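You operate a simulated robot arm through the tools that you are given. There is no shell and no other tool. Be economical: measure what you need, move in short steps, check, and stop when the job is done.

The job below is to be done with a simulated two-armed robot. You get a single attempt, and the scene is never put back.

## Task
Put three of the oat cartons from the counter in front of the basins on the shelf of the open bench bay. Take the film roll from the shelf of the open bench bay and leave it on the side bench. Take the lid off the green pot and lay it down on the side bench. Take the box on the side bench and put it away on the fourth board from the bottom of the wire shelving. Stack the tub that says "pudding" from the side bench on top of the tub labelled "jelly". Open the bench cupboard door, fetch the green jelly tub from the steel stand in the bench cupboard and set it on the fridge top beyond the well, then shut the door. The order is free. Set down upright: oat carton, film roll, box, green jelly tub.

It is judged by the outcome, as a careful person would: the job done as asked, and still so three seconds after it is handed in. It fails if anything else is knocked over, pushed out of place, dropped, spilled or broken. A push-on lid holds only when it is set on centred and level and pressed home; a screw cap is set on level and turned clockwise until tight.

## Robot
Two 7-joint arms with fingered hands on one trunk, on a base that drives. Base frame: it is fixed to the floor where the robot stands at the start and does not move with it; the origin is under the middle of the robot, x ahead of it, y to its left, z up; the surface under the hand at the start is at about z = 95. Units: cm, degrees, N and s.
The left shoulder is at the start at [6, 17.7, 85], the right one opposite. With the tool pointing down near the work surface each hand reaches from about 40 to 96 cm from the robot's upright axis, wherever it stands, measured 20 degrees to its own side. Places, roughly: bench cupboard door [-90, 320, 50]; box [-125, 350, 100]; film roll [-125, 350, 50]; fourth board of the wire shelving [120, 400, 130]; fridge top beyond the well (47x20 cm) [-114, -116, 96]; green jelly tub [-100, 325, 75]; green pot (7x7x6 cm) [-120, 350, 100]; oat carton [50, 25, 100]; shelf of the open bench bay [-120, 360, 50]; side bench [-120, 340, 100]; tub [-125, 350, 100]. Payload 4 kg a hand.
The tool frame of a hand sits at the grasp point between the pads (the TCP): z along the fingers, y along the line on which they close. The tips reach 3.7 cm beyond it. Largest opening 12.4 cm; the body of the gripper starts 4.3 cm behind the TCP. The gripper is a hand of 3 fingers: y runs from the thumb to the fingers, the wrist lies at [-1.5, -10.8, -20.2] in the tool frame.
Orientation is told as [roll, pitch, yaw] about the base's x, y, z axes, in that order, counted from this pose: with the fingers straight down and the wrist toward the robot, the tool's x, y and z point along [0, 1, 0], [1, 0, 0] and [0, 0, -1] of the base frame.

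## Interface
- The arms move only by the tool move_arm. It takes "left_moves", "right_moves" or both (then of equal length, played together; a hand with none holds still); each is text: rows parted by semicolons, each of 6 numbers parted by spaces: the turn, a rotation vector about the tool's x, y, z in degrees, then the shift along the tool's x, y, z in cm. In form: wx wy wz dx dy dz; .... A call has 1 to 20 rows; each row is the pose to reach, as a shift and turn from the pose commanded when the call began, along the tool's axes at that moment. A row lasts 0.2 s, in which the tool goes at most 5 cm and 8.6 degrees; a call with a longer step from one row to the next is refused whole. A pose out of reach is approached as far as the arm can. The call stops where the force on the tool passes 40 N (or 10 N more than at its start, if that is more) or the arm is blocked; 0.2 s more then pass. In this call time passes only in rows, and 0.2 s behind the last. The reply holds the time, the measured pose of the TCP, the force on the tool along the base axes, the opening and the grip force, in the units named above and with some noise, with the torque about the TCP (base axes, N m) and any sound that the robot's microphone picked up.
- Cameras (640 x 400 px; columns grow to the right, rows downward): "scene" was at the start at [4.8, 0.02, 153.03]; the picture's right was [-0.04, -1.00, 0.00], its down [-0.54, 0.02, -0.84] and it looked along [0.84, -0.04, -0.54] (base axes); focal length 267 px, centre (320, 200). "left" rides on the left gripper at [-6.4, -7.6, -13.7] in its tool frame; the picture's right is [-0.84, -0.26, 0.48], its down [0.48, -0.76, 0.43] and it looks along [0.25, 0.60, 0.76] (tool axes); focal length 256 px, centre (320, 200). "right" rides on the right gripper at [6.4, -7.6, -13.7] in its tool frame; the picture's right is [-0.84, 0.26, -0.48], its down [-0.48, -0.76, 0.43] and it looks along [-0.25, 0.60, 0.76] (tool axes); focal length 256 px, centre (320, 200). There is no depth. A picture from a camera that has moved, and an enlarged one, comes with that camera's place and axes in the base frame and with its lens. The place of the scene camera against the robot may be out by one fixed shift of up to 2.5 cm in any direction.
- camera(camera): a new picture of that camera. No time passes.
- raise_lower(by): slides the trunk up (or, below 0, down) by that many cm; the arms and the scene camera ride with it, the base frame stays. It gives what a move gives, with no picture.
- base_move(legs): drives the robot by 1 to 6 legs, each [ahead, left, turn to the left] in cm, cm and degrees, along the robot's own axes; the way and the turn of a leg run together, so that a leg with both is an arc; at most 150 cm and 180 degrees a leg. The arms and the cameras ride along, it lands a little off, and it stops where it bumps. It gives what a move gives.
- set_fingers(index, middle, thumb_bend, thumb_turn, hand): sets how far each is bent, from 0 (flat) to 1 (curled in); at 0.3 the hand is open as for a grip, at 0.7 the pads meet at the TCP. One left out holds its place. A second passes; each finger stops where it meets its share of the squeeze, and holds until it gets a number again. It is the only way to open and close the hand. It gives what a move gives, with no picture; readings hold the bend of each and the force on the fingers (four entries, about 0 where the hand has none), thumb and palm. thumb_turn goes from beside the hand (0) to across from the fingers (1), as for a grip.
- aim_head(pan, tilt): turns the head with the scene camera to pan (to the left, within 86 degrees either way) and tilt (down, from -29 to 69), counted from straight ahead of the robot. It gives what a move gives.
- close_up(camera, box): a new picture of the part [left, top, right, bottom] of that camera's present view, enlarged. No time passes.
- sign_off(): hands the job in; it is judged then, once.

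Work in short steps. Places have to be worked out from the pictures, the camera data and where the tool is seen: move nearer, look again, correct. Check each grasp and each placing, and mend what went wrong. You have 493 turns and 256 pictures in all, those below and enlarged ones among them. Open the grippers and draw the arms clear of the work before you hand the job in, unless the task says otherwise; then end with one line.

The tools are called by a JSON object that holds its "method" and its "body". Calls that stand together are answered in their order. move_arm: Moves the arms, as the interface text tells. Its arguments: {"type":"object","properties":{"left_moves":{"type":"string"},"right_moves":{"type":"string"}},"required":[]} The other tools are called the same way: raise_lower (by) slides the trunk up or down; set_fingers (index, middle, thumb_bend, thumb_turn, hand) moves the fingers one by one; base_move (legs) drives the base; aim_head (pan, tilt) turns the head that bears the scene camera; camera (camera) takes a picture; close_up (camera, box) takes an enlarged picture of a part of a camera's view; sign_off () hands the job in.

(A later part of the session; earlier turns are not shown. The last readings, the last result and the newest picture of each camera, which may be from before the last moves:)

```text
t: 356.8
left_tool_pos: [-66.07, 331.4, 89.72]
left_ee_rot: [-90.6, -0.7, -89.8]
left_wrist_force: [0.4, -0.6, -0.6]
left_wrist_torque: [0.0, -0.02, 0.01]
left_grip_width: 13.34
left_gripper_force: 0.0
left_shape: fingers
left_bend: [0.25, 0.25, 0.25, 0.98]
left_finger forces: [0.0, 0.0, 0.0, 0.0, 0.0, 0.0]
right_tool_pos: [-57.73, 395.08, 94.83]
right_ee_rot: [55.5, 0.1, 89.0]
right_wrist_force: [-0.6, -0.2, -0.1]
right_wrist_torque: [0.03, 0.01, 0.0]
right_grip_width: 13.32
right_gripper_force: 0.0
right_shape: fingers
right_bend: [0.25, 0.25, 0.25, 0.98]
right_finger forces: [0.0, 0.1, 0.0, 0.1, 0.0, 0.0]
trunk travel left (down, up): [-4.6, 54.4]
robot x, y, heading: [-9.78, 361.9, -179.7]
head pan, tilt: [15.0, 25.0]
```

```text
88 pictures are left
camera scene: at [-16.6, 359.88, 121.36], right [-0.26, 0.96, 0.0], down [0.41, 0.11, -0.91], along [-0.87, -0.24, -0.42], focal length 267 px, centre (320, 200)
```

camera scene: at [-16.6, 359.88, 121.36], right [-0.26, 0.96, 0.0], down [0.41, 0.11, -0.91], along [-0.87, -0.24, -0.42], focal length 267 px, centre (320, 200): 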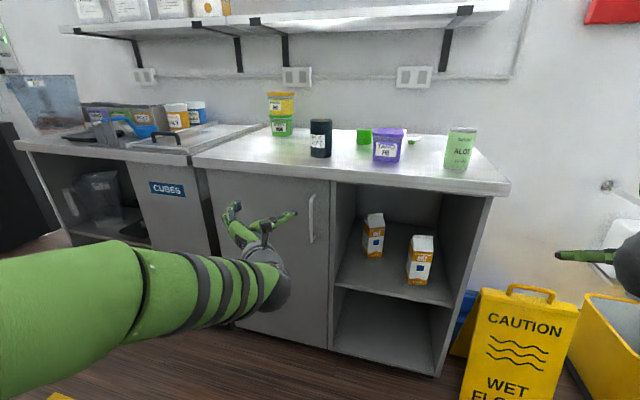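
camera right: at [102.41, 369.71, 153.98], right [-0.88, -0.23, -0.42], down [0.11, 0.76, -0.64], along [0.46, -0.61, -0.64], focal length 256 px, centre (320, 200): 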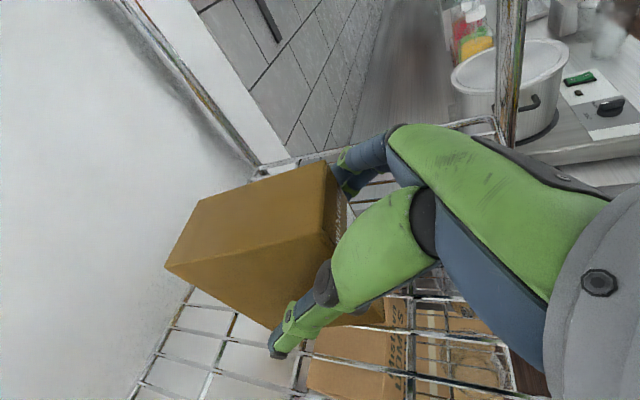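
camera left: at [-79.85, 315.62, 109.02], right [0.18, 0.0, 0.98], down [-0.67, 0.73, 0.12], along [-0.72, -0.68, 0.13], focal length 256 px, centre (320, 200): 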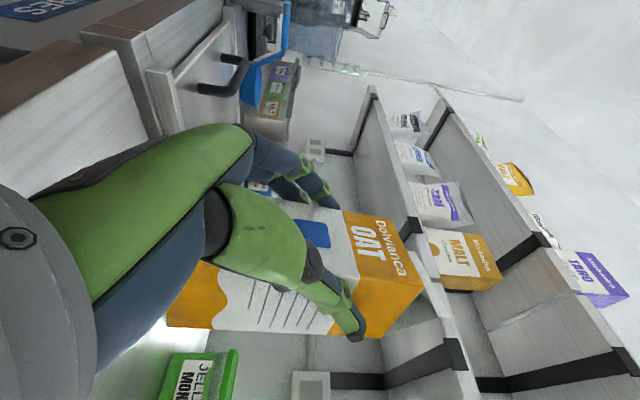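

Handle bar at y≈337.8, z 70–87, x≈-86. I align the left hand with it, half-closed, and approach.

{"method": "set_fingers", "body": {"hand": "left", "index": 0.48, "middle": 0.48, "thumb_bend": 0.48}}

{"method": "move_arm", "body": {"left_moves": "0 0 0 2.5 -1.6 0;0 0 0 5 -3.2 2;0 0 0 7.5 -4.8 5;0 0 0 10 -6.4 8;0 0 0 11 -6.4 11.5"}}

{"method": "camera", "body": {"camera": "left"}}

{"method": "close_up", "body": {"camera": "scene", "box": [230, 150, 390, 290]}}

```text
t: 357.8
left_tool_pos: [-65.99, 331.48, 89.7]
left_ee_rot: [-90.6, -0.6, -89.9]
left_wrist_force: [-0.2, 0.3, 0.2]
left_wrist_torque: [0.03, -0.03, 0.03]
left_grip_width: 6.87
left_gripper_force: 0.1
left_shape: fingers
left_bend: [0.48, 0.48, 0.48, 0.98]
left_finger forces: [0.0, 0.0, 0.1, 0.0, 0.0, 0.0]
right_tool_pos: [-57.81, 395.04, 94.69]
right_ee_rot: [55.6, 0.2, 88.8]
right_wrist_force: [0.4, -0.1, -0.6]
right_wrist_torque: [0.0, 0.0, -0.01]
right_grip_width: 13.35
right_gripper_force: 0.1
right_shape: fingers
right_bend: [0.25, 0.25, 0.25, 0.98]
right_finger forces: [0.1, 0.1, 0.0, 0.0, 0.1, 0.0]
trunk travel left (down, up): [-4.6, 54.4]
robot x, y, heading: [-10.14, 361.99, -179.7]
head pan, tilt: [15.0, 25.0]
```

```text
t: 359.0
left_tool_pos: [-77.71, 337.62, 78.82]
left_ee_rot: [-90.6, -0.6, -89.9]
left_wrist_force: [0.3, 0.2, 0.6]
left_wrist_torque: [0.01, -0.04, 0.01]
left_grip_width: 6.88
left_gripper_force: 0.1
left_shape: fingers
left_bend: [0.48, 0.48, 0.48, 0.98]
left_finger forces: [0.0, 0.1, 0.0, 0.0, 0.0, 0.0]
right_tool_pos: [-57.84, 395.06, 94.75]
right_ee_rot: [55.4, 0.1, 88.9]
right_wrist_force: [0.0, 0.6, -0.6]
right_wrist_torque: [-0.02, 0.03, 0.02]
right_grip_width: 13.32
right_gripper_force: 0.0
right_shape: fingers
right_bend: [0.25, 0.25, 0.25, 0.98]
right_finger forces: [0.0, 0.0, 0.1, 0.0, 0.0, 0.1]
trunk travel left (down, up): [-4.6, 54.4]
robot x, y, heading: [-9.55, 361.96, -179.5]
head pan, tilt: [15.0, 25.0]
```

```text
87 pictures are left
camera left: at [-63.97, 345.25, 84.97], right [-0.48, 0.26, 0.84], down [-0.44, 0.75, -0.49], along [-0.76, -0.6, -0.24], focal length 256 px, centre (320, 200)
```

left: 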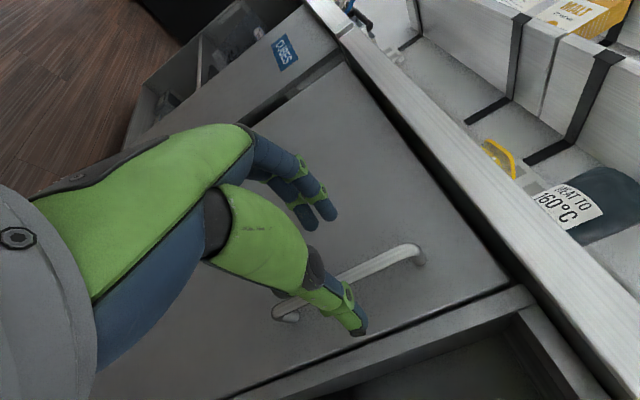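

```text
2.86 times, centred on (310, 220) of scene
camera zoom: at [-16.58, 359.87, 121.36], right [-0.26, 0.96, 0.0], down [0.41, 0.11, -0.91], along [-0.87, -0.24, -0.42], focal length 762 px, centre (349, 143)
```

zoom: 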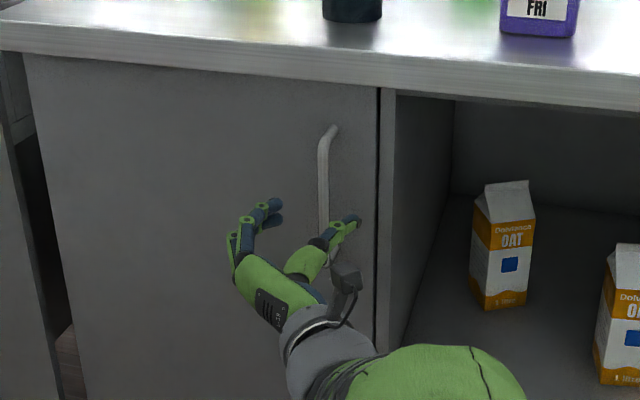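

Bar lies ~7 cm ahead, well centred. Advance 6.7 cm and close on it.

{"method": "move_arm", "body": {"left_moves": "0 0 0 0 -0.5 3;0 0 0 0 -0.5 5.5;0 0 0 0 -0.5 6.7"}}

{"method": "set_fingers", "body": {"hand": "left", "index": 0.72, "middle": 0.72, "thumb_bend": 0.72}}

```text
t: 359.8
left_tool_pos: [-84.33, 338.09, 79.05]
left_ee_rot: [-90.6, -0.6, -89.8]
left_wrist_force: [0.1, 0.6, -1.3]
left_wrist_torque: [0.0, 0.0, -0.01]
left_grip_width: 6.88
left_gripper_force: 0.1
left_shape: fingers
left_bend: [0.48, 0.48, 0.48, 0.98]
left_finger forces: [0.0, 0.0, 0.0, 0.0, 0.0, 0.0]
right_tool_pos: [-57.74, 395.04, 94.74]
right_ee_rot: [55.5, 0.2, 89.0]
right_wrist_force: [0.1, 0.1, 0.2]
right_wrist_torque: [-0.02, -0.01, 0.02]
right_grip_width: 13.37
right_gripper_force: 0.1
right_shape: fingers
right_bend: [0.25, 0.25, 0.25, 0.98]
right_finger forces: [0.1, 0.1, 0.1, 0.0, 0.0, 0.1]
trunk travel left (down, up): [-4.6, 54.4]
robot x, y, heading: [-9.51, 361.62, -179.2]
head pan, tilt: [15.0, 25.0]
```

```text
t: 360.8
left_tool_pos: [-84.39, 337.75, 79.03]
left_ee_rot: [-90.5, -0.5, -89.5]
left_wrist_force: [-2.7, -28.3, 1.2]
left_wrist_torque: [0.03, 0.07, 0.89]
left_grip_width: 1.05
left_gripper_force: 13.2
left_shape: fingers
left_bend: [0.61, 0.61, 0.72, 0.98]
left_finger forces: [13.6, 13.3, 0.0, 0.0, 0.0, 0.1]
right_tool_pos: [-57.83, 394.9, 94.79]
right_ee_rot: [55.5, 0.0, 89.0]
right_wrist_force: [-0.8, -0.2, 0.4]
right_wrist_torque: [-0.02, 0.01, 0.01]
right_grip_width: 13.34
right_gripper_force: 0.0
right_shape: fingers
right_bend: [0.25, 0.25, 0.25, 0.98]
right_finger forces: [0.1, 0.0, 0.0, 0.1, 0.0, 0.0]
trunk travel left (down, up): [-4.6, 54.4]
robot x, y, heading: [-9.43, 361.92, -179.3]
head pan, tilt: [15.0, 25.0]
```

The bar sits toward the finger side; I shift 0.8 cm left to balance the grip.

{"method": "move_arm", "body": {"left_moves": "0 0 0 0 0.5 0;0 0 0 0 1.0 0"}}

{"method": "set_fingers", "body": {"hand": "left", "index": 0.75, "middle": 0.75, "thumb_bend": 0.75}}

```text
t: 361.4
left_tool_pos: [-84.47, 337.28, 78.99]
left_ee_rot: [-90.8, -0.6, -90.0]
left_wrist_force: [0.0, -14.0, 7.9]
left_wrist_torque: [-0.06, 0.28, 0.45]
left_grip_width: 0.95
left_gripper_force: 9.6
left_shape: fingers
left_bend: [0.63, 0.63, 0.71, 0.97]
left_finger forces: [8.1, 8.1, 0.0, 0.0, 3.5, 0.1]
right_tool_pos: [-57.81, 395.04, 94.82]
right_ee_rot: [55.4, 0.2, 88.8]
right_wrist_force: [0.7, 1.0, 0.1]
right_wrist_torque: [0.02, -0.02, 0.0]
right_grip_width: 13.33
right_gripper_force: 0.1
right_shape: fingers
right_bend: [0.25, 0.25, 0.25, 0.98]
right_finger forces: [0.1, 0.0, 0.0, 0.0, 0.1, 0.1]
trunk travel left (down, up): [-4.6, 54.4]
robot x, y, heading: [-9.63, 362.11, -180.0]
head pan, tilt: [15.0, 25.0]
```

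```text
t: 362.4
left_tool_pos: [-84.41, 337.23, 78.9]
left_ee_rot: [-90.6, -0.6, -89.7]
left_wrist_force: [-1.2, -5.3, 9.0]
left_wrist_torque: [-0.19, 0.33, 0.15]
left_grip_width: 0.87
left_gripper_force: 12.0
left_shape: fingers
left_bend: [0.64, 0.64, 0.71, 0.97]
left_finger forces: [6.7, 6.9, 0.0, 0.0, 10.2, 0.0]
right_tool_pos: [-57.67, 395.15, 94.67]
right_ee_rot: [55.5, 0.2, 89.0]
right_wrist_force: [-0.6, 0.8, 0.1]
right_wrist_torque: [-0.02, 0.03, -0.03]
right_grip_width: 13.34
right_gripper_force: 0.0
right_shape: fingers
right_bend: [0.25, 0.25, 0.25, 0.98]
right_finger forces: [0.0, 0.0, 0.0, 0.0, 0.0, 0.0]
trunk travel left (down, up): [-4.6, 54.4]
robot x, y, heading: [-9.79, 362.01, -179.8]
head pan, tilt: [15.0, 25.0]
```

Handle is gripped. I pull the door open along its arc (hinge ≈ y 294), about 24° first.

{"method": "move_arm", "body": {"left_moves": "0 0 0 0 0.06 -2.3;0 0 0 0 0.24 -4.5;0 0 0 0 0.54 -6.8;0 0 0 0 0.95 -9;0 0 0 0 1.5 -11.2;0 0 0 0 2.13 -13.4;0 0 0 0 2.9 -15.6;0 0 0 0 3.8 -17.7"}}

{"method": "camera", "body": {"camera": "scene"}}

```text
t: 364.2
left_tool_pos: [-66.62, 333.63, 78.8]
left_ee_rot: [-90.5, -0.7, -89.9]
left_wrist_force: [-0.8, 0.8, 0.0]
left_wrist_torque: [0.01, 0.0, 0.01]
left_grip_width: 0.0
left_gripper_force: 0.1
left_shape: fingers
left_bend: [0.66, 0.72, 0.74, 0.97]
left_finger forces: [0.0, 0.0, 0.0, 0.0, 0.0, 0.0]
right_tool_pos: [-57.83, 395.1, 94.84]
right_ee_rot: [55.5, 0.1, 88.9]
right_wrist_force: [0.3, 0.6, 1.2]
right_wrist_torque: [0.02, -0.01, 0.02]
right_grip_width: 13.33
right_gripper_force: 0.0
right_shape: fingers
right_bend: [0.25, 0.25, 0.25, 0.98]
right_finger forces: [0.0, 0.0, 0.1, 0.1, 0.0, 0.0]
trunk travel left (down, up): [-4.6, 54.4]
robot x, y, heading: [-9.77, 361.74, -179.7]
head pan, tilt: [15.0, 25.0]
```

```text
85 pictures are left
camera scene: at [-16.61, 359.89, 121.36], right [-0.26, 0.96, 0.0], down [0.41, 0.11, -0.91], along [-0.87, -0.24, -0.42], focal length 267 px, centre (320, 200)
```

scene: 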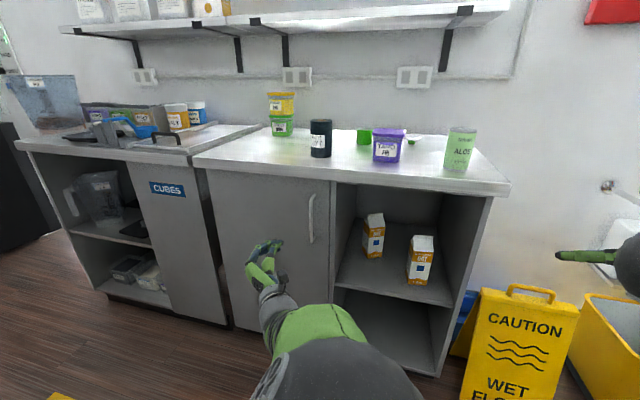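

The grip slipped off the bar. I'll go deeper so the fingertips close behind the bar and hook it.

{"method": "set_fingers", "body": {"hand": "left", "index": 0.5, "middle": 0.5, "thumb_bend": 0.55}}

{"method": "move_arm", "body": {"left_moves": "0 0 0 0 -3.5 3;0 0 0 0 -3.5 7;0 0 0 0 -3.5 11;0 0 0 0 -3.5 15;0 0 0 0 -3.5 18;0 0 0 0 -3.5 19.5;0 0 0 0 -3.5 20.5"}}

{"method": "camera", "body": {"camera": "left"}}

```text
t: 365.2
left_tool_pos: [-66.59, 333.56, 78.81]
left_ee_rot: [-90.6, -0.6, -89.8]
left_wrist_force: [0.1, -0.4, -0.1]
left_wrist_torque: [0.04, 0.0, 0.01]
left_grip_width: 5.4
left_gripper_force: 0.0
left_shape: fingers
left_bend: [0.5, 0.5, 0.55, 0.97]
left_finger forces: [0.0, 0.0, 0.0, 0.0, 0.1, 0.1]
right_tool_pos: [-57.82, 394.99, 94.79]
right_ee_rot: [55.5, 0.2, 88.9]
right_wrist_force: [-0.1, -0.7, -0.9]
right_wrist_torque: [0.01, -0.02, -0.02]
right_grip_width: 13.34
right_gripper_force: 0.1
right_shape: fingers
right_bend: [0.25, 0.25, 0.25, 0.98]
right_finger forces: [0.0, 0.1, 0.0, 0.0, 0.1, 0.1]
trunk travel left (down, up): [-4.6, 54.4]
robot x, y, heading: [-9.58, 361.85, -179.4]
head pan, tilt: [15.0, 25.0]
```

```text
t: 366.8
left_tool_pos: [-87.24, 336.89, 78.99]
left_ee_rot: [-90.7, -0.6, -89.9]
left_wrist_force: [0.5, -0.2, 0.4]
left_wrist_torque: [0.03, 0.03, 0.0]
left_grip_width: 5.43
left_gripper_force: 0.0
left_shape: fingers
left_bend: [0.5, 0.5, 0.55, 0.97]
left_finger forces: [0.1, 0.0, 0.0, 0.1, 0.0, 0.1]
right_tool_pos: [-57.7, 395.03, 94.72]
right_ee_rot: [55.5, 0.2, 88.9]
right_wrist_force: [0.7, -1.1, -0.3]
right_wrist_torque: [-0.01, 0.03, 0.0]
right_grip_width: 13.34
right_gripper_force: 0.0
right_shape: fingers
right_bend: [0.25, 0.25, 0.25, 0.98]
right_finger forces: [0.0, 0.1, 0.0, 0.0, 0.0, 0.0]
trunk travel left (down, up): [-4.6, 54.4]
robot x, y, heading: [-9.4, 361.9, -179.8]
head pan, tilt: [15.0, 25.0]
```

```text
84 pictures are left
camera left: at [-73.55, 344.52, 85.12], right [-0.47, 0.26, 0.84], down [-0.44, 0.75, -0.49], along [-0.76, -0.6, -0.24], focal length 256 px, centre (320, 200)
```

left: 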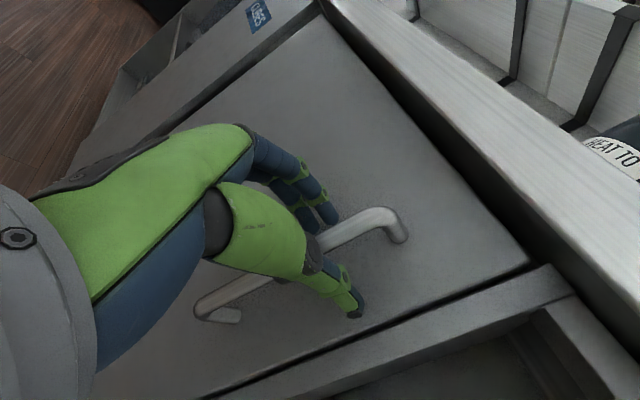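

No door contact yet, the bar is right at the TCP. I go 1.3 cm deeper and close so the tips hook behind it.

{"method": "move_arm", "body": {"left_moves": "0 0 0 0 0 0.7;0 0 0 0 0 1.4"}}

{"method": "set_fingers", "body": {"hand": "left", "index": 0.85, "middle": 0.85, "thumb_bend": 0.75}}

{"method": "move_arm", "body": {"left_moves": "0 0 0 0 0.06 -2.3;0 0 0 0 0.24 -4.5;0 0 0 0 0.54 -6.8;0 0 0 0 0.95 -9"}}

{"method": "camera", "body": {"camera": "scene"}}

```text
t: 367.4
left_tool_pos: [-87.91, 336.61, 79.05]
left_ee_rot: [-90.7, -0.5, -89.3]
left_wrist_force: [22.8, 5.2, 1.2]
left_wrist_torque: [-0.06, 0.16, 0.42]
left_grip_width: 5.36
left_gripper_force: 11.3
left_shape: fingers
left_bend: [0.51, 0.51, 0.55, 0.97]
left_finger forces: [14.5, 4.7, 0.0, 0.0, 3.1, 0.1]
right_tool_pos: [-57.54, 395.1, 94.79]
right_ee_rot: [55.6, 0.1, 89.0]
right_wrist_force: [-0.5, -0.7, 0.0]
right_wrist_torque: [-0.03, -0.01, 0.0]
right_grip_width: 13.36
right_gripper_force: 0.1
right_shape: fingers
right_bend: [0.25, 0.25, 0.25, 0.98]
right_finger forces: [0.0, 0.0, 0.1, 0.1, 0.0, 0.0]
trunk travel left (down, up): [-4.6, 54.4]
robot x, y, heading: [-9.41, 361.96, -179.4]
head pan, tilt: [15.0, 25.0]
stopped in row 2 (left hand): the force on the tool passed its limit at 47 N (the readings are from after the stop); the commanded pose is now the measured one
```

```text
t: 368.4
left_tool_pos: [-88.17, 336.96, 78.87]
left_ee_rot: [-90.5, -0.6, -89.7]
left_wrist_force: [10.6, 33.7, -5.6]
left_wrist_torque: [-0.18, 0.39, -0.49]
left_grip_width: 0.59
left_gripper_force: 41.5
left_shape: fingers
left_bend: [0.75, 0.8, 0.65, 0.97]
left_finger forces: [0.0, 23.6, 0.0, 0.0, 59.3, 0.1]
right_tool_pos: [-57.71, 395.26, 94.78]
right_ee_rot: [55.5, 0.2, 88.9]
right_wrist_force: [0.2, 0.4, -0.1]
right_wrist_torque: [-0.01, -0.01, 0.01]
right_grip_width: 13.34
right_gripper_force: 0.0
right_shape: fingers
right_bend: [0.25, 0.25, 0.25, 0.98]
right_finger forces: [0.1, 0.0, 0.0, 0.0, 0.1, 0.0]
trunk travel left (down, up): [-4.6, 54.4]
robot x, y, heading: [-9.55, 362.03, -179.8]
head pan, tilt: [15.0, 25.0]
```

```text
t: 369.4
left_tool_pos: [-79.08, 335.74, 78.82]
left_ee_rot: [-90.6, -0.5, -89.2]
left_wrist_force: [-2.2, 15.3, -3.8]
left_wrist_torque: [-0.01, 0.98, -2.62]
left_grip_width: 0.51
left_gripper_force: 64.0
left_shape: fingers
left_bend: [0.75, 0.77, 0.66, 0.97]
left_finger forces: [3.6, 55.7, 0.0, 0.0, 69.8, 0.0]
right_tool_pos: [-57.82, 395.13, 94.72]
right_ee_rot: [55.4, 0.2, 89.0]
right_wrist_force: [-0.2, -0.3, -0.3]
right_wrist_torque: [0.02, 0.04, -0.01]
right_grip_width: 13.36
right_gripper_force: 0.0
right_shape: fingers
right_bend: [0.25, 0.25, 0.25, 0.98]
right_finger forces: [0.0, 0.0, 0.1, 0.0, 0.1, 0.0]
trunk travel left (down, up): [-4.6, 54.4]
robot x, y, heading: [-9.39, 361.73, -179.4]
head pan, tilt: [15.0, 25.0]
```

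```text
83 pictures are left
camera scene: at [-16.58, 359.94, 121.35], right [-0.27, 0.96, 0.0], down [0.41, 0.11, -0.91], along [-0.87, -0.24, -0.42], focal length 267 px, centre (320, 200)
```

scene: 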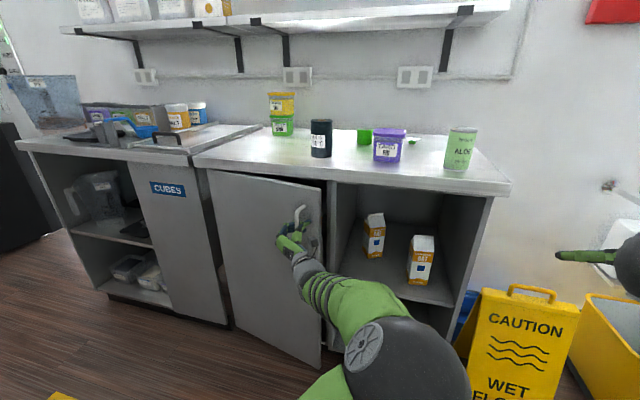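

The door is opening. I continue along the arc, turning the hand with the door.

{"method": "move_arm", "body": {"left_moves": "5 0 0 0 0.73 -3;10 0 0 0 1.65 -6;15 0 0 0 2.8 -8.7;20 0 0 0 4.15 -11.4;25 0 0 0 5.7 -14;30 0 0 0 7.35 -16.6"}}

{"method": "camera", "body": {"camera": "scene"}}

```text
t: 370.4
left_tool_pos: [-68.05, 330.86, 78.67]
left_ee_rot: [-90.9, -0.4, -107.1]
left_wrist_force: [-17.2, -20.0, 3.2]
left_wrist_torque: [0.05, 0.47, -0.62]
left_grip_width: 0.17
left_gripper_force: 21.3
left_shape: fingers
left_bend: [0.75, 0.79, 0.7, 0.97]
left_finger forces: [8.0, 33.1, 0.1, 0.1, 0.7, 0.0]
left hand out of reach, approached as far as the arm can: row 5
right_tool_pos: [-57.94, 394.74, 94.68]
right_ee_rot: [55.4, 0.1, 89.0]
right_wrist_force: [0.4, 0.9, -0.6]
right_wrist_torque: [0.01, 0.04, 0.0]
right_grip_width: 13.35
right_gripper_force: 0.1
right_shape: fingers
right_bend: [0.25, 0.25, 0.25, 0.98]
right_finger forces: [0.0, 0.0, 0.0, 0.1, 0.0, 0.0]
trunk travel left (down, up): [-4.6, 54.4]
robot x, y, heading: [-9.76, 361.81, -179.5]
head pan, tilt: [15.0, 25.0]
stopped in row 5 (left hand): the force on the tool passed its limit at 42 N (the readings are from after the stop); the commanded pose is now the measured one
```

```text
82 pictures are left
camera scene: at [-16.73, 359.68, 121.32], right [-0.27, 0.96, 0.0], down [0.41, 0.11, -0.91], along [-0.87, -0.24, -0.42], focal length 267 px, centre (320, 200)
```

scene: 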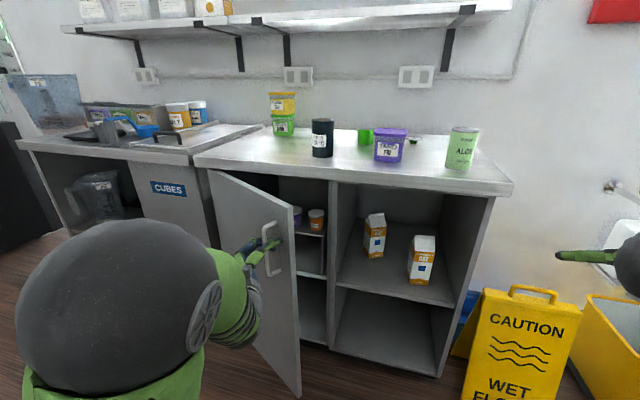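

The door is ~30° open. I release the handle, back away, slide right past the door's edge, and then sweep the door open from inside.

{"method": "set_fingers", "body": {"hand": "left", "index": 0.3, "middle": 0.3, "thumb_bend": 0.3}}

{"method": "base_move", "body": {"legs": [[-14, 0, 0], [0, -19, 0]]}}

{"method": "camera", "body": {"camera": "scene"}}

```text
t: 371.4
left_tool_pos: [-67.93, 331.2, 78.65]
left_ee_rot: [-90.7, -0.5, -107.6]
left_wrist_force: [0.7, 0.2, -0.3]
left_wrist_torque: [-0.01, 0.0, -0.05]
left_grip_width: 12.34
left_gripper_force: 0.0
left_shape: fingers
left_bend: [0.3, 0.3, 0.3, 0.97]
left_finger forces: [0.0, 0.0, 0.0, 0.0, 0.0, 0.1]
right_tool_pos: [-57.78, 394.92, 94.8]
right_ee_rot: [55.5, 0.2, 89.0]
right_wrist_force: [-0.6, 0.5, -0.1]
right_wrist_torque: [-0.04, 0.0, 0.02]
right_grip_width: 13.34
right_gripper_force: 0.1
right_shape: fingers
right_bend: [0.25, 0.25, 0.25, 0.98]
right_finger forces: [0.1, 0.0, 0.1, 0.0, 0.0, 0.0]
trunk travel left (down, up): [-4.6, 54.4]
robot x, y, heading: [-9.66, 361.92, -179.6]
head pan, tilt: [15.0, 25.0]
```

```text
t: 373.9
left_tool_pos: [-54.0, 350.25, 78.75]
left_ee_rot: [-90.7, -0.6, -107.5]
left_wrist_force: [-0.7, -0.4, 0.2]
left_wrist_torque: [-0.01, -0.02, 0.01]
left_grip_width: 12.31
left_gripper_force: 0.0
left_shape: fingers
left_bend: [0.3, 0.3, 0.3, 0.97]
left_finger forces: [0.0, 0.0, 0.1, 0.0, 0.0, 0.1]
right_tool_pos: [-43.95, 413.94, 94.79]
right_ee_rot: [55.6, 0.2, 89.1]
right_wrist_force: [-0.5, -0.1, 1.1]
right_wrist_torque: [0.01, 0.0, 0.0]
right_grip_width: 13.32
right_gripper_force: 0.0
right_shape: fingers
right_bend: [0.25, 0.25, 0.25, 0.98]
right_finger forces: [0.0, 0.1, 0.0, 0.0, 0.1, 0.0]
trunk travel left (down, up): [-4.6, 54.4]
robot x, y, heading: [4.0, 381.05, -179.4]
head pan, tilt: [15.0, 25.0]
```

```text
81 pictures are left
camera scene: at [-2.58, 378.81, 121.36], right [-0.27, 0.96, 0.0], down [0.41, 0.11, -0.91], along [-0.87, -0.24, -0.42], focal length 267 px, centre (320, 200)
```

scene: 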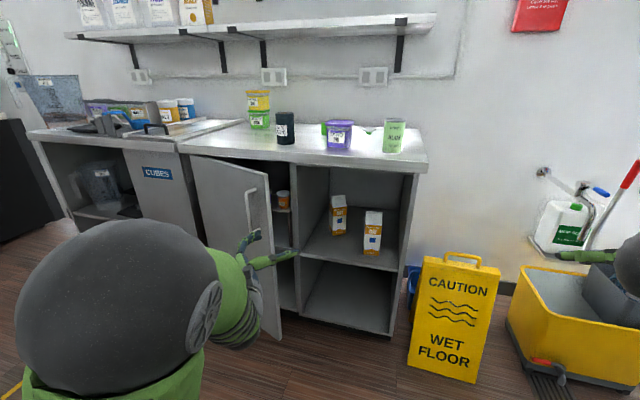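

Drive ahead so the fingers pass inside the door edge, then slide left to sweep the door open.

{"method": "base_move", "body": {"legs": [[15, 0, 0], [0, 32, 0]]}}

{"method": "camera", "body": {"camera": "scene"}}

```text
t: 377.1
left_tool_pos: [-68.63, 317.34, 78.65]
left_ee_rot: [-90.7, -0.6, -108.1]
left_wrist_force: [0.8, -0.1, -0.3]
left_wrist_torque: [0.01, 0.0, -0.02]
left_grip_width: 12.3
left_gripper_force: 0.1
left_shape: fingers
left_bend: [0.3, 0.3, 0.3, 0.97]
left_finger forces: [0.0, 0.0, 0.0, 0.1, 0.0, 0.0]
right_tool_pos: [-58.15, 380.92, 94.7]
right_ee_rot: [55.5, 0.1, 88.6]
right_wrist_force: [-0.2, -0.1, 0.6]
right_wrist_torque: [0.02, 0.0, 0.01]
right_grip_width: 13.35
right_gripper_force: 0.0
right_shape: fingers
right_bend: [0.25, 0.25, 0.25, 0.98]
right_finger forces: [0.0, 0.1, 0.0, 0.0, 0.0, 0.0]
trunk travel left (down, up): [-4.6, 54.4]
robot x, y, heading: [-9.98, 347.53, 179.8]
head pan, tilt: [15.0, 25.0]
```

```text
80 pictures are left
camera scene: at [-17.16, 345.46, 121.36], right [-0.26, 0.97, 0.0], down [0.41, 0.11, -0.91], along [-0.88, -0.23, -0.42], focal length 267 px, centre (320, 200)
```

scene: 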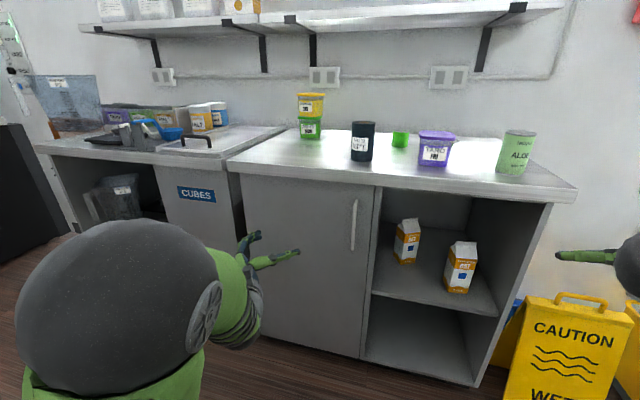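

The door was pushed shut instead. I'll pull it open again, wider, using the base for the arc, before going around its edge.

{"method": "base_move", "body": {"legs": [[0, -15.5, 0]]}}

{"method": "set_fingers", "body": {"hand": "left", "index": 0.5, "middle": 0.5, "thumb_bend": 0.55}}

{"method": "move_arm", "body": {"left_moves": "-6 0 0 0 0 -1;-12 0 0 0 0 -1;-18 0 0 0 0 -1"}}

{"method": "camera", "body": {"camera": "left"}}

```text
t: 378.4
left_tool_pos: [-68.77, 332.59, 78.69]
left_ee_rot: [-90.8, -0.6, -108.0]
left_wrist_force: [0.3, -0.3, 0.4]
left_wrist_torque: [0.01, 0.0, -0.01]
left_grip_width: 12.34
left_gripper_force: 0.0
left_shape: fingers
left_bend: [0.3, 0.3, 0.3, 0.97]
left_finger forces: [0.1, 0.1, 0.0, 0.1, 0.0, 0.0]
right_tool_pos: [-58.03, 396.17, 94.73]
right_ee_rot: [55.6, 0.0, 88.6]
right_wrist_force: [0.0, -0.4, -0.9]
right_wrist_torque: [-0.02, 0.01, -0.02]
right_grip_width: 13.37
right_gripper_force: 0.1
right_shape: fingers
right_bend: [0.25, 0.25, 0.25, 0.98]
right_finger forces: [0.0, 0.0, 0.0, 0.1, 0.0, 0.0]
trunk travel left (down, up): [-4.6, 54.4]
robot x, y, heading: [-10.12, 363.07, -179.9]
head pan, tilt: [15.0, 25.0]
```

```text
t: 379.4
left_tool_pos: [-68.72, 332.64, 78.72]
left_ee_rot: [-90.8, -0.7, -108.1]
left_wrist_force: [-0.4, -0.2, 0.0]
left_wrist_torque: [0.03, 0.0, 0.0]
left_grip_width: 5.46
left_gripper_force: 0.1
left_shape: fingers
left_bend: [0.5, 0.5, 0.55, 0.97]
left_finger forces: [0.0, 0.1, 0.0, 0.1, 0.0, 0.0]
right_tool_pos: [-58.17, 396.18, 94.83]
right_ee_rot: [55.4, 0.1, 88.6]
right_wrist_force: [0.3, 0.7, 0.1]
right_wrist_torque: [0.0, -0.03, 0.04]
right_grip_width: 13.35
right_gripper_force: 0.1
right_shape: fingers
right_bend: [0.25, 0.25, 0.25, 0.98]
right_finger forces: [0.1, 0.1, 0.1, 0.1, 0.0, 0.0]
trunk travel left (down, up): [-4.6, 54.4]
robot x, y, heading: [-9.96, 362.87, -180.0]
head pan, tilt: [15.0, 25.0]
```

```text
t: 380.2
left_tool_pos: [-67.75, 332.25, 78.64]
left_ee_rot: [-90.9, -0.3, -90.1]
left_wrist_force: [0.6, -0.6, -0.6]
left_wrist_torque: [0.0, 0.01, 0.0]
left_grip_width: 5.47
left_gripper_force: 0.1
left_shape: fingers
left_bend: [0.5, 0.5, 0.55, 0.97]
left_finger forces: [0.1, 0.0, 0.1, 0.0, 0.0, 0.0]
right_tool_pos: [-58.05, 396.29, 94.74]
right_ee_rot: [55.5, 0.0, 88.6]
right_wrist_force: [0.6, 0.3, -0.2]
right_wrist_torque: [0.0, -0.03, 0.0]
right_grip_width: 13.36
right_gripper_force: 0.0
right_shape: fingers
right_bend: [0.25, 0.25, 0.25, 0.98]
right_finger forces: [0.0, 0.1, 0.0, 0.1, 0.1, 0.0]
trunk travel left (down, up): [-4.6, 54.4]
robot x, y, heading: [-10.62, 362.65, -179.8]
head pan, tilt: [15.0, 25.0]
```

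```text
79 pictures are left
camera left: at [-54.08, 339.81, 84.74], right [-0.47, 0.26, 0.84], down [-0.44, 0.76, -0.48], along [-0.76, -0.6, -0.24], focal length 256 px, centre (320, 200)
```

left: 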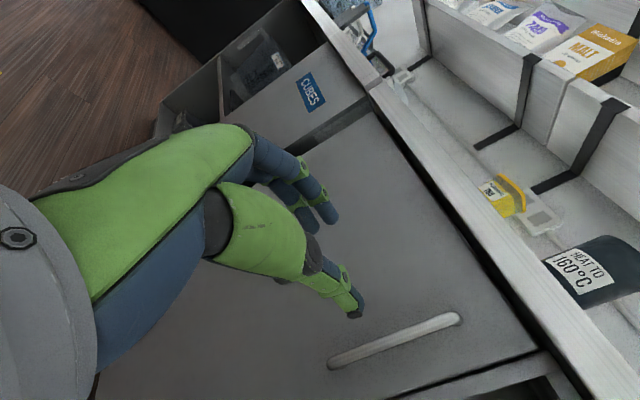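

Line up 4.7 cm right, drive ahead 14 cm, then reach in and hook the bar.

{"method": "move_arm", "body": {"left_moves": "0 0 0 0 -2.4 0;0 0 0 0 -4.8 0"}}

{"method": "base_move", "body": {"legs": [[14, 0, 0]]}}

{"method": "camera", "body": {"camera": "left"}}

```text
t: 380.8
left_tool_pos: [-67.74, 336.97, 78.64]
left_ee_rot: [-90.8, -0.3, -89.9]
left_wrist_force: [0.3, -0.2, 0.4]
left_wrist_torque: [-0.03, -0.03, -0.02]
left_grip_width: 5.47
left_gripper_force: 0.1
left_shape: fingers
left_bend: [0.5, 0.5, 0.55, 0.97]
left_finger forces: [0.0, 0.0, 0.0, 0.0, 0.0, 0.0]
right_tool_pos: [-58.13, 396.25, 94.8]
right_ee_rot: [55.6, 0.1, 88.5]
right_wrist_force: [0.3, 0.0, 0.1]
right_wrist_torque: [0.01, 0.01, -0.01]
right_grip_width: 13.34
right_gripper_force: 0.0
right_shape: fingers
right_bend: [0.25, 0.25, 0.25, 0.98]
right_finger forces: [0.0, 0.1, 0.1, 0.0, 0.1, 0.0]
trunk travel left (down, up): [-4.6, 54.4]
robot x, y, heading: [-10.48, 362.71, -180.1]
head pan, tilt: [15.0, 25.0]
```

```text
t: 382.2
left_tool_pos: [-81.98, 336.89, 78.7]
left_ee_rot: [-91.0, -0.3, -89.9]
left_wrist_force: [0.9, 0.5, -1.0]
left_wrist_torque: [-0.03, 0.02, 0.04]
left_grip_width: 5.44
left_gripper_force: 0.0
left_shape: fingers
left_bend: [0.5, 0.5, 0.55, 0.97]
left_finger forces: [0.0, 0.0, 0.0, 0.0, 0.0, 0.1]
right_tool_pos: [-72.47, 396.09, 94.77]
right_ee_rot: [55.5, 0.1, 88.6]
right_wrist_force: [0.1, 0.1, -0.4]
right_wrist_torque: [0.03, -0.01, 0.0]
right_grip_width: 13.34
right_gripper_force: 0.0
right_shape: fingers
right_bend: [0.25, 0.25, 0.25, 0.98]
right_finger forces: [0.0, 0.1, 0.1, 0.0, 0.0, 0.0]
trunk travel left (down, up): [-4.6, 54.4]
robot x, y, heading: [-24.19, 362.96, -179.9]
head pan, tilt: [15.0, 25.0]
```

```text
78 pictures are left
camera left: at [-68.24, 344.36, 84.81], right [-0.47, 0.26, 0.84], down [-0.44, 0.76, -0.48], along [-0.76, -0.6, -0.24], focal length 256 px, centre (320, 200)
```

left: 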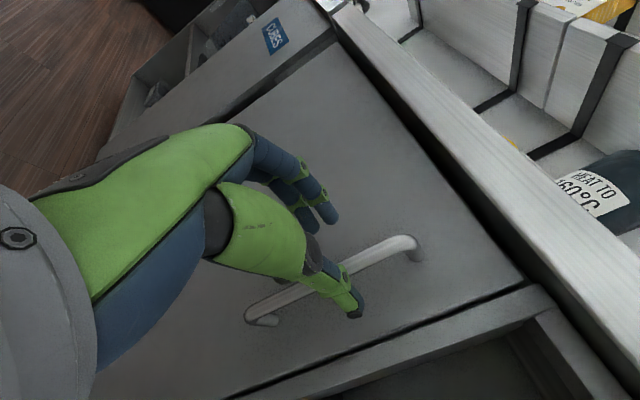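

Straddling well. Reach in 5.7 cm, close, and start pulling with the base.

{"method": "move_arm", "body": {"left_moves": "0 0 0 0 0 2;0 0 0 0 0 4;0 0 0 0 0 5.6"}}

{"method": "set_fingers", "body": {"hand": "left", "index": 0.85, "middle": 0.85, "thumb_bend": 0.75}}

{"method": "base_move", "body": {"legs": [[-14.5, 2.5, 0]]}}

{"method": "move_arm", "body": {"left_moves": "5 0 0 0 0 0;10 0 0 0 0 0;15 0 0 0 0 0;20 0 0 0 0 0"}}

```text
t: 383.0
left_tool_pos: [-87.62, 336.8, 78.69]
left_ee_rot: [-90.7, -0.3, -89.9]
left_wrist_force: [0.0, 0.3, -0.7]
left_wrist_torque: [0.01, 0.01, 0.01]
left_grip_width: 5.45
left_gripper_force: 0.0
left_shape: fingers
left_bend: [0.5, 0.5, 0.55, 0.97]
left_finger forces: [0.0, 0.0, 0.0, 0.0, 0.0, 0.1]
right_tool_pos: [-72.4, 396.09, 94.75]
right_ee_rot: [55.5, 0.1, 88.6]
right_wrist_force: [-0.2, 0.3, 0.0]
right_wrist_torque: [-0.02, 0.02, -0.01]
right_grip_width: 13.33
right_gripper_force: 0.0
right_shape: fingers
right_bend: [0.25, 0.25, 0.25, 0.98]
right_finger forces: [0.1, 0.0, 0.0, 0.0, 0.0, 0.0]
trunk travel left (down, up): [-4.6, 54.4]
robot x, y, heading: [-24.31, 362.96, -179.7]
head pan, tilt: [15.0, 25.0]
```

```text
t: 384.0
left_tool_pos: [-87.7, 337.22, 78.79]
left_ee_rot: [-90.8, -0.5, -90.3]
left_wrist_force: [1.2, 29.3, -3.8]
left_wrist_torque: [-0.19, 0.36, -0.12]
left_grip_width: 0.35
left_gripper_force: 24.7
left_shape: fingers
left_bend: [0.74, 0.79, 0.65, 0.98]
left_finger forces: [0.0, 20.6, 0.0, 0.0, 28.2, 0.1]
right_tool_pos: [-72.49, 396.29, 94.65]
right_ee_rot: [55.6, 0.1, 88.7]
right_wrist_force: [-0.4, -0.8, 0.2]
right_wrist_torque: [0.01, 0.0, 0.01]
right_grip_width: 13.33
right_gripper_force: 0.0
right_shape: fingers
right_bend: [0.25, 0.25, 0.25, 0.98]
right_finger forces: [0.1, 0.0, 0.0, 0.0, 0.0, 0.0]
trunk travel left (down, up): [-4.6, 54.4]
robot x, y, heading: [-24.33, 363.23, -180.0]
head pan, tilt: [15.0, 25.0]
```

```text
t: 385.4
left_tool_pos: [-72.88, 333.88, 78.67]
left_ee_rot: [-90.8, -0.2, -89.3]
left_wrist_force: [-15.0, -22.9, -1.4]
left_wrist_torque: [0.03, 0.68, -1.0]
left_grip_width: 0.0
left_gripper_force: 60.7
left_shape: fingers
left_bend: [0.73, 0.77, 0.7, 0.97]
left_finger forces: [12.5, 43.8, 0.0, 0.1, 65.2, 0.1]
right_tool_pos: [-57.78, 393.57, 94.72]
right_ee_rot: [55.3, 0.0, 88.7]
right_wrist_force: [-0.9, -1.0, 0.4]
right_wrist_torque: [0.03, -0.01, -0.06]
right_grip_width: 13.33
right_gripper_force: 0.1
right_shape: fingers
right_bend: [0.25, 0.25, 0.25, 0.98]
right_finger forces: [0.0, 0.0, 0.0, 0.1, 0.0, 0.1]
trunk travel left (down, up): [-4.6, 54.4]
robot x, y, heading: [-10.06, 360.42, -179.7]
head pan, tilt: [15.0, 25.0]
```

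```text
t: 386.4
left_tool_pos: [-72.86, 333.68, 78.68]
left_ee_rot: [-91.0, -0.4, -109.2]
left_wrist_force: [-10.7, -20.7, -2.5]
left_wrist_torque: [-0.1, 0.09, 0.1]
left_grip_width: 0.0
left_gripper_force: 9.7
left_shape: fingers
left_bend: [0.73, 0.8, 0.69, 0.97]
left_finger forces: [1.7, 17.2, 0.0, 0.1, 0.7, 0.0]
right_tool_pos: [-57.85, 393.55, 94.78]
right_ee_rot: [55.4, 0.1, 88.9]
right_wrist_force: [-0.1, -0.6, -0.4]
right_wrist_torque: [0.01, 0.0, 0.02]
right_grip_width: 13.35
right_gripper_force: 0.1
right_shape: fingers
right_bend: [0.25, 0.25, 0.25, 0.98]
right_finger forces: [0.1, 0.0, 0.0, 0.0, 0.0, 0.0]
trunk travel left (down, up): [-4.6, 54.4]
robot x, y, heading: [-9.8, 360.71, -179.7]
head pan, tilt: [15.0, 25.0]
```

Hook holds at ≈20°. Continue the arc to ≈40°.

{"method": "base_move", "body": {"legs": [[-12.5, 8.8, 0]]}}

{"method": "move_arm", "body": {"left_moves": "5 0 0 0 0 0;10 0 0 0 0 0;15 0 0 0 0 0"}}

{"method": "camera", "body": {"camera": "scene"}}

```text
t: 388.3
left_tool_pos: [-60.66, 324.79, 78.75]
left_ee_rot: [-90.9, -0.4, -109.2]
left_wrist_force: [-13.7, -7.8, -7.3]
left_wrist_torque: [0.34, 0.81, -1.5]
left_grip_width: 0.0
left_gripper_force: 71.2
left_shape: fingers
left_bend: [0.73, 0.77, 0.7, 0.97]
left_finger forces: [14.3, 44.4, 0.0, 0.0, 83.2, 0.0]
right_tool_pos: [-45.41, 384.57, 94.73]
right_ee_rot: [55.4, 0.2, 88.6]
right_wrist_force: [0.8, 0.9, 1.0]
right_wrist_torque: [0.01, 0.03, 0.01]
right_grip_width: 13.36
right_gripper_force: 0.1
right_shape: fingers
right_bend: [0.25, 0.25, 0.25, 0.98]
right_finger forces: [0.0, 0.0, 0.1, 0.0, 0.0, 0.1]
trunk travel left (down, up): [-4.6, 54.4]
robot x, y, heading: [2.62, 350.98, -180.0]
head pan, tilt: [15.0, 25.0]
stopped in leg 1: the force on the tool passed its limit at 40 N (the readings are from after the stop); the commanded pose is now the measured one
```

```text
t: 389.1
left_tool_pos: [-60.71, 324.52, 78.86]
left_ee_rot: [-90.8, -0.6, -124.1]
left_wrist_force: [-20.5, -19.5, -1.9]
left_wrist_torque: [-0.03, 0.18, 0.07]
left_grip_width: 0.0
left_gripper_force: 14.4
left_shape: fingers
left_bend: [0.73, 0.79, 0.71, 0.97]
left_finger forces: [4.2, 22.4, 0.1, 0.1, 1.6, 0.1]
right_tool_pos: [-45.39, 384.61, 94.65]
right_ee_rot: [55.4, 0.0, 88.5]
right_wrist_force: [0.8, 0.1, -0.1]
right_wrist_torque: [0.01, 0.03, -0.01]
right_grip_width: 13.34
right_gripper_force: 0.1
right_shape: fingers
right_bend: [0.25, 0.25, 0.25, 0.98]
right_finger forces: [0.1, 0.1, 0.1, 0.0, 0.0, 0.0]
trunk travel left (down, up): [-4.6, 54.4]
robot x, y, heading: [2.82, 351.24, -180.0]
head pan, tilt: [15.0, 25.0]
```

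```text
77 pictures are left
camera scene: at [-4.48, 349.08, 121.36], right [-0.26, 0.97, 0.0], down [0.41, 0.11, -0.91], along [-0.87, -0.23, -0.42], focal length 267 px, centre (320, 200)
```

scene: 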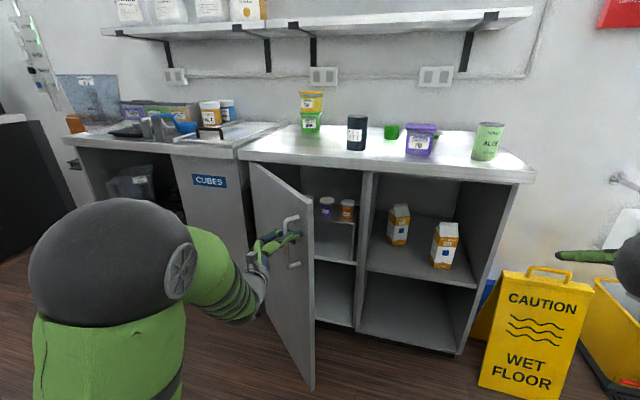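

≈40° open and holding. Continue the arc to ≈60°.

{"method": "base_move", "body": {"legs": [[-5, 5, 0]]}}

{"method": "move_arm", "body": {"left_moves": "5 0 0 0 0 0;10 0 0 0 0 0"}}

{"method": "base_move", "body": {"legs": [[-4, 7, 0]]}}

{"method": "move_arm", "body": {"left_moves": "5 0 0 0 0 0;10 0 0 0 0 0"}}

{"method": "camera", "body": {"camera": "scene"}}

```text
t: 390.0
left_tool_pos: [-58.63, 321.93, 78.83]
left_ee_rot: [-90.9, -0.7, -123.7]
left_wrist_force: [-14.9, -8.9, -5.4]
left_wrist_torque: [0.15, 0.3, -0.65]
left_grip_width: 0.0
left_gripper_force: 35.6
left_shape: fingers
left_bend: [0.73, 0.79, 0.7, 0.97]
left_finger forces: [7.8, 26.8, 0.0, 0.0, 36.2, 0.1]
right_tool_pos: [-43.22, 382.39, 94.7]
right_ee_rot: [55.4, 0.1, 88.6]
right_wrist_force: [-0.3, 0.8, -0.2]
right_wrist_torque: [-0.03, 0.03, -0.01]
right_grip_width: 13.34
right_gripper_force: 0.0
right_shape: fingers
right_bend: [0.25, 0.25, 0.25, 0.98]
right_finger forces: [0.0, 0.0, 0.0, 0.1, 0.0, 0.0]
trunk travel left (down, up): [-4.6, 54.4]
robot x, y, heading: [4.8, 348.76, -180.4]
head pan, tilt: [15.0, 25.0]
stopped in leg 1: the force on the tool passed its limit at 43 N (the readings are from after the stop); the commanded pose is now the measured one
```

```text
t: 390.6
left_tool_pos: [-58.71, 322.05, 78.71]
left_ee_rot: [-90.7, -0.7, -133.7]
left_wrist_force: [-19.4, -15.3, -3.5]
left_wrist_torque: [-0.03, 0.07, 0.04]
left_grip_width: 0.0
left_gripper_force: 10.9
left_shape: fingers
left_bend: [0.73, 0.8, 0.69, 0.97]
left_finger forces: [2.9, 17.6, 0.0, 0.0, 0.9, 0.0]
right_tool_pos: [-43.04, 382.37, 94.71]
right_ee_rot: [55.4, 0.0, 88.6]
right_wrist_force: [0.2, -0.3, 0.3]
right_wrist_torque: [0.02, -0.04, 0.02]
right_grip_width: 13.37
right_gripper_force: 0.1
right_shape: fingers
right_bend: [0.25, 0.25, 0.25, 0.98]
right_finger forces: [0.1, 0.0, 0.1, 0.0, 0.0, 0.0]
trunk travel left (down, up): [-4.6, 54.4]
robot x, y, heading: [4.53, 348.89, -180.2]
head pan, tilt: [15.0, 25.0]
```

```text
t: 391.6
left_tool_pos: [-54.65, 315.31, 78.86]
left_ee_rot: [-90.7, -0.8, -133.9]
left_wrist_force: [-7.0, 1.0, -5.2]
left_wrist_torque: [0.36, 0.39, -1.44]
left_grip_width: 0.0
left_gripper_force: 45.5
left_shape: fingers
left_bend: [0.73, 0.78, 0.7, 0.96]
left_finger forces: [8.5, 33.3, 0.1, 0.0, 48.6, 0.0]
right_tool_pos: [-39.34, 375.51, 94.62]
right_ee_rot: [55.5, 0.1, 88.6]
right_wrist_force: [-0.2, -0.8, 0.1]
right_wrist_torque: [0.0, 0.03, -0.01]
right_grip_width: 13.33
right_gripper_force: 0.2
right_shape: fingers
right_bend: [0.25, 0.25, 0.25, 0.98]
right_finger forces: [0.1, 0.0, 0.1, 0.0, 0.0, 0.1]
trunk travel left (down, up): [-4.6, 54.4]
robot x, y, heading: [8.61, 342.08, -179.9]
head pan, tilt: [15.0, 25.0]
```

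```text
t: 392.2
left_tool_pos: [-54.66, 315.17, 78.77]
left_ee_rot: [-90.5, -0.9, -143.9]
left_wrist_force: [-11.5, -5.4, -3.7]
left_wrist_torque: [0.06, 0.15, 0.02]
left_grip_width: 0.02
left_gripper_force: 11.1
left_shape: fingers
left_bend: [0.73, 0.8, 0.69, 0.96]
left_finger forces: [0.5, 16.3, 0.0, 0.1, 5.5, 0.0]
right_tool_pos: [-39.4, 375.31, 94.73]
right_ee_rot: [55.4, 0.1, 88.7]
right_wrist_force: [0.7, 0.3, 0.0]
right_wrist_torque: [0.01, -0.03, 0.0]
right_grip_width: 13.38
right_gripper_force: 0.0
right_shape: fingers
right_bend: [0.25, 0.25, 0.25, 0.98]
right_finger forces: [0.1, 0.0, 0.1, 0.0, 0.0, 0.1]
trunk travel left (down, up): [-4.6, 54.4]
robot x, y, heading: [8.48, 342.02, -179.9]
head pan, tilt: [15.0, 25.0]
```

```text
76 pictures are left
camera scene: at [1.63, 340.01, 121.36], right [-0.26, 0.97, 0.0], down [0.41, 0.11, -0.91], along [-0.87, -0.24, -0.42], focal length 267 px, centre (320, 200)
```

scene: 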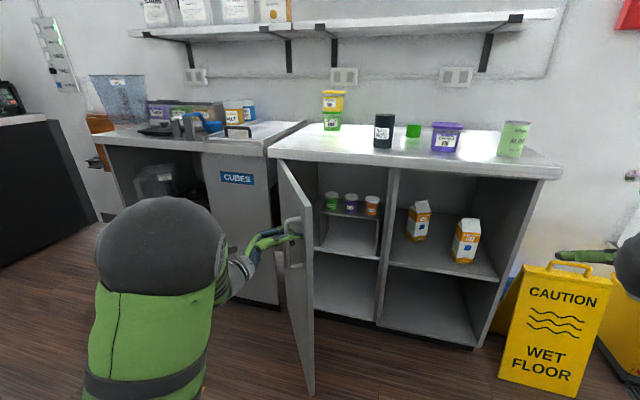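

Door ≈62° open; the green tub is leftmost on the stand inside. I open it further to ≈80°.

{"method": "base_move", "body": {"legs": [[-2.5, 6.5, 0]]}}

{"method": "move_arm", "body": {"left_moves": "5 0 0 0 0 0;10 0 0 0 0 0"}}

{"method": "base_move", "body": {"legs": [[-1.5, 7, 0]]}}

{"method": "set_fingers", "body": {"hand": "left", "index": 0.3, "middle": 0.3, "thumb_bend": 0.3}}

{"method": "camera", "body": {"camera": "scene"}}

```text
t: 393.2
left_tool_pos: [-52.09, 308.8, 78.9]
left_ee_rot: [-90.4, -0.9, -144.1]
left_wrist_force: [-2.8, 2.8, -6.5]
left_wrist_torque: [0.44, 0.32, -1.42]
left_grip_width: 0.09
left_gripper_force: 46.4
left_shape: fingers
left_bend: [0.73, 0.78, 0.69, 0.96]
left_finger forces: [6.8, 34.0, 0.0, 0.1, 50.4, 0.0]
right_tool_pos: [-36.77, 368.88, 94.75]
right_ee_rot: [55.5, 0.1, 88.6]
right_wrist_force: [0.7, 0.5, -0.5]
right_wrist_torque: [-0.03, -0.02, 0.0]
right_grip_width: 13.33
right_gripper_force: 0.2
right_shape: fingers
right_bend: [0.25, 0.25, 0.25, 0.98]
right_finger forces: [0.1, 0.0, 0.0, 0.0, 0.0, 0.0]
trunk travel left (down, up): [-4.6, 54.4]
robot x, y, heading: [10.98, 335.34, -180.0]
head pan, tilt: [15.0, 25.0]
```

```text
t: 393.9
left_tool_pos: [-51.95, 310.25, 78.7]
left_ee_rot: [-90.5, -1.2, -150.3]
left_wrist_force: [-33.9, -10.9, 0.5]
left_wrist_torque: [0.1, 0.09, -0.18]
left_grip_width: 0.0
left_gripper_force: 17.2
left_shape: fingers
left_bend: [0.74, 0.79, 0.72, 0.96]
left_finger forces: [12.3, 22.4, 0.1, 0.1, 0.1, 0.0]
left hand out of reach, approached as far as the arm can: row 1, 2
right_tool_pos: [-37.04, 368.83, 94.64]
right_ee_rot: [55.5, -0.1, 88.5]
right_wrist_force: [0.3, -0.9, -1.5]
right_wrist_torque: [0.0, -0.03, 0.0]
right_grip_width: 13.35
right_gripper_force: 0.1
right_shape: fingers
right_bend: [0.25, 0.25, 0.25, 0.98]
right_finger forces: [0.0, 0.0, 0.1, 0.1, 0.1, 0.0]
trunk travel left (down, up): [-4.6, 54.4]
robot x, y, heading: [11.17, 335.53, -179.9]
head pan, tilt: [15.0, 25.0]
stopped in row 2 (left hand): the force on the tool passed its limit at 63 N (the readings are from after the stop); the commanded pose is now the measured one
```

```text
t: 394.9
left_tool_pos: [-50.16, 303.42, 78.66]
left_ee_rot: [-90.5, -1.3, -150.8]
left_wrist_force: [-33.1, -1.5, 1.4]
left_wrist_torque: [0.48, 0.33, -1.7]
left_grip_width: 0.0
left_gripper_force: 52.0
left_shape: fingers
left_bend: [0.73, 0.78, 0.7, 0.96]
left_finger forces: [23.5, 34.9, 0.0, 0.1, 46.1, 0.0]
right_tool_pos: [-35.36, 361.81, 94.73]
right_ee_rot: [55.4, 0.1, 88.8]
right_wrist_force: [0.6, 0.1, -0.3]
right_wrist_torque: [0.02, -0.03, -0.03]
right_grip_width: 13.34
right_gripper_force: 0.0
right_shape: fingers
right_bend: [0.25, 0.25, 0.25, 0.98]
right_finger forces: [0.1, 0.0, 0.0, 0.0, 0.1, 0.0]
trunk travel left (down, up): [-4.6, 54.4]
robot x, y, heading: [12.6, 328.15, -179.8]
head pan, tilt: [15.0, 25.0]
```

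```text
t: 395.9
left_tool_pos: [-50.04, 303.49, 78.9]
left_ee_rot: [-90.6, -1.4, -150.8]
left_wrist_force: [0.6, 0.4, 0.4]
left_wrist_torque: [-0.01, 0.01, 0.05]
left_grip_width: 12.32
left_gripper_force: 0.0
left_shape: fingers
left_bend: [0.3, 0.3, 0.3, 0.97]
left_finger forces: [0.0, 0.1, 0.1, 0.0, 0.1, 0.0]
right_tool_pos: [-35.25, 361.72, 94.69]
right_ee_rot: [55.5, 0.0, 88.6]
right_wrist_force: [0.4, -0.3, -0.2]
right_wrist_torque: [-0.02, -0.03, -0.01]
right_grip_width: 13.33
right_gripper_force: 0.1
right_shape: fingers
right_bend: [0.25, 0.25, 0.25, 0.98]
right_finger forces: [0.0, 0.0, 0.0, 0.1, 0.0, 0.0]
trunk travel left (down, up): [-4.6, 54.4]
robot x, y, heading: [12.71, 328.43, -179.9]
head pan, tilt: [15.0, 25.0]
```

```text
75 pictures are left
camera scene: at [5.72, 326.33, 121.36], right [-0.26, 0.97, 0.0], down [0.41, 0.11, -0.91], along [-0.88, -0.24, -0.42], focal length 267 px, centre (320, 200)
```

scene: 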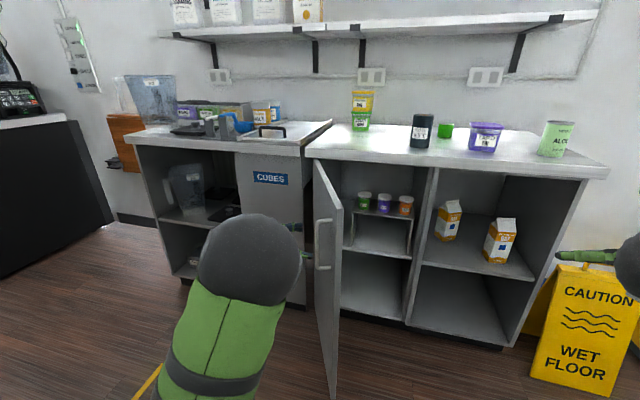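

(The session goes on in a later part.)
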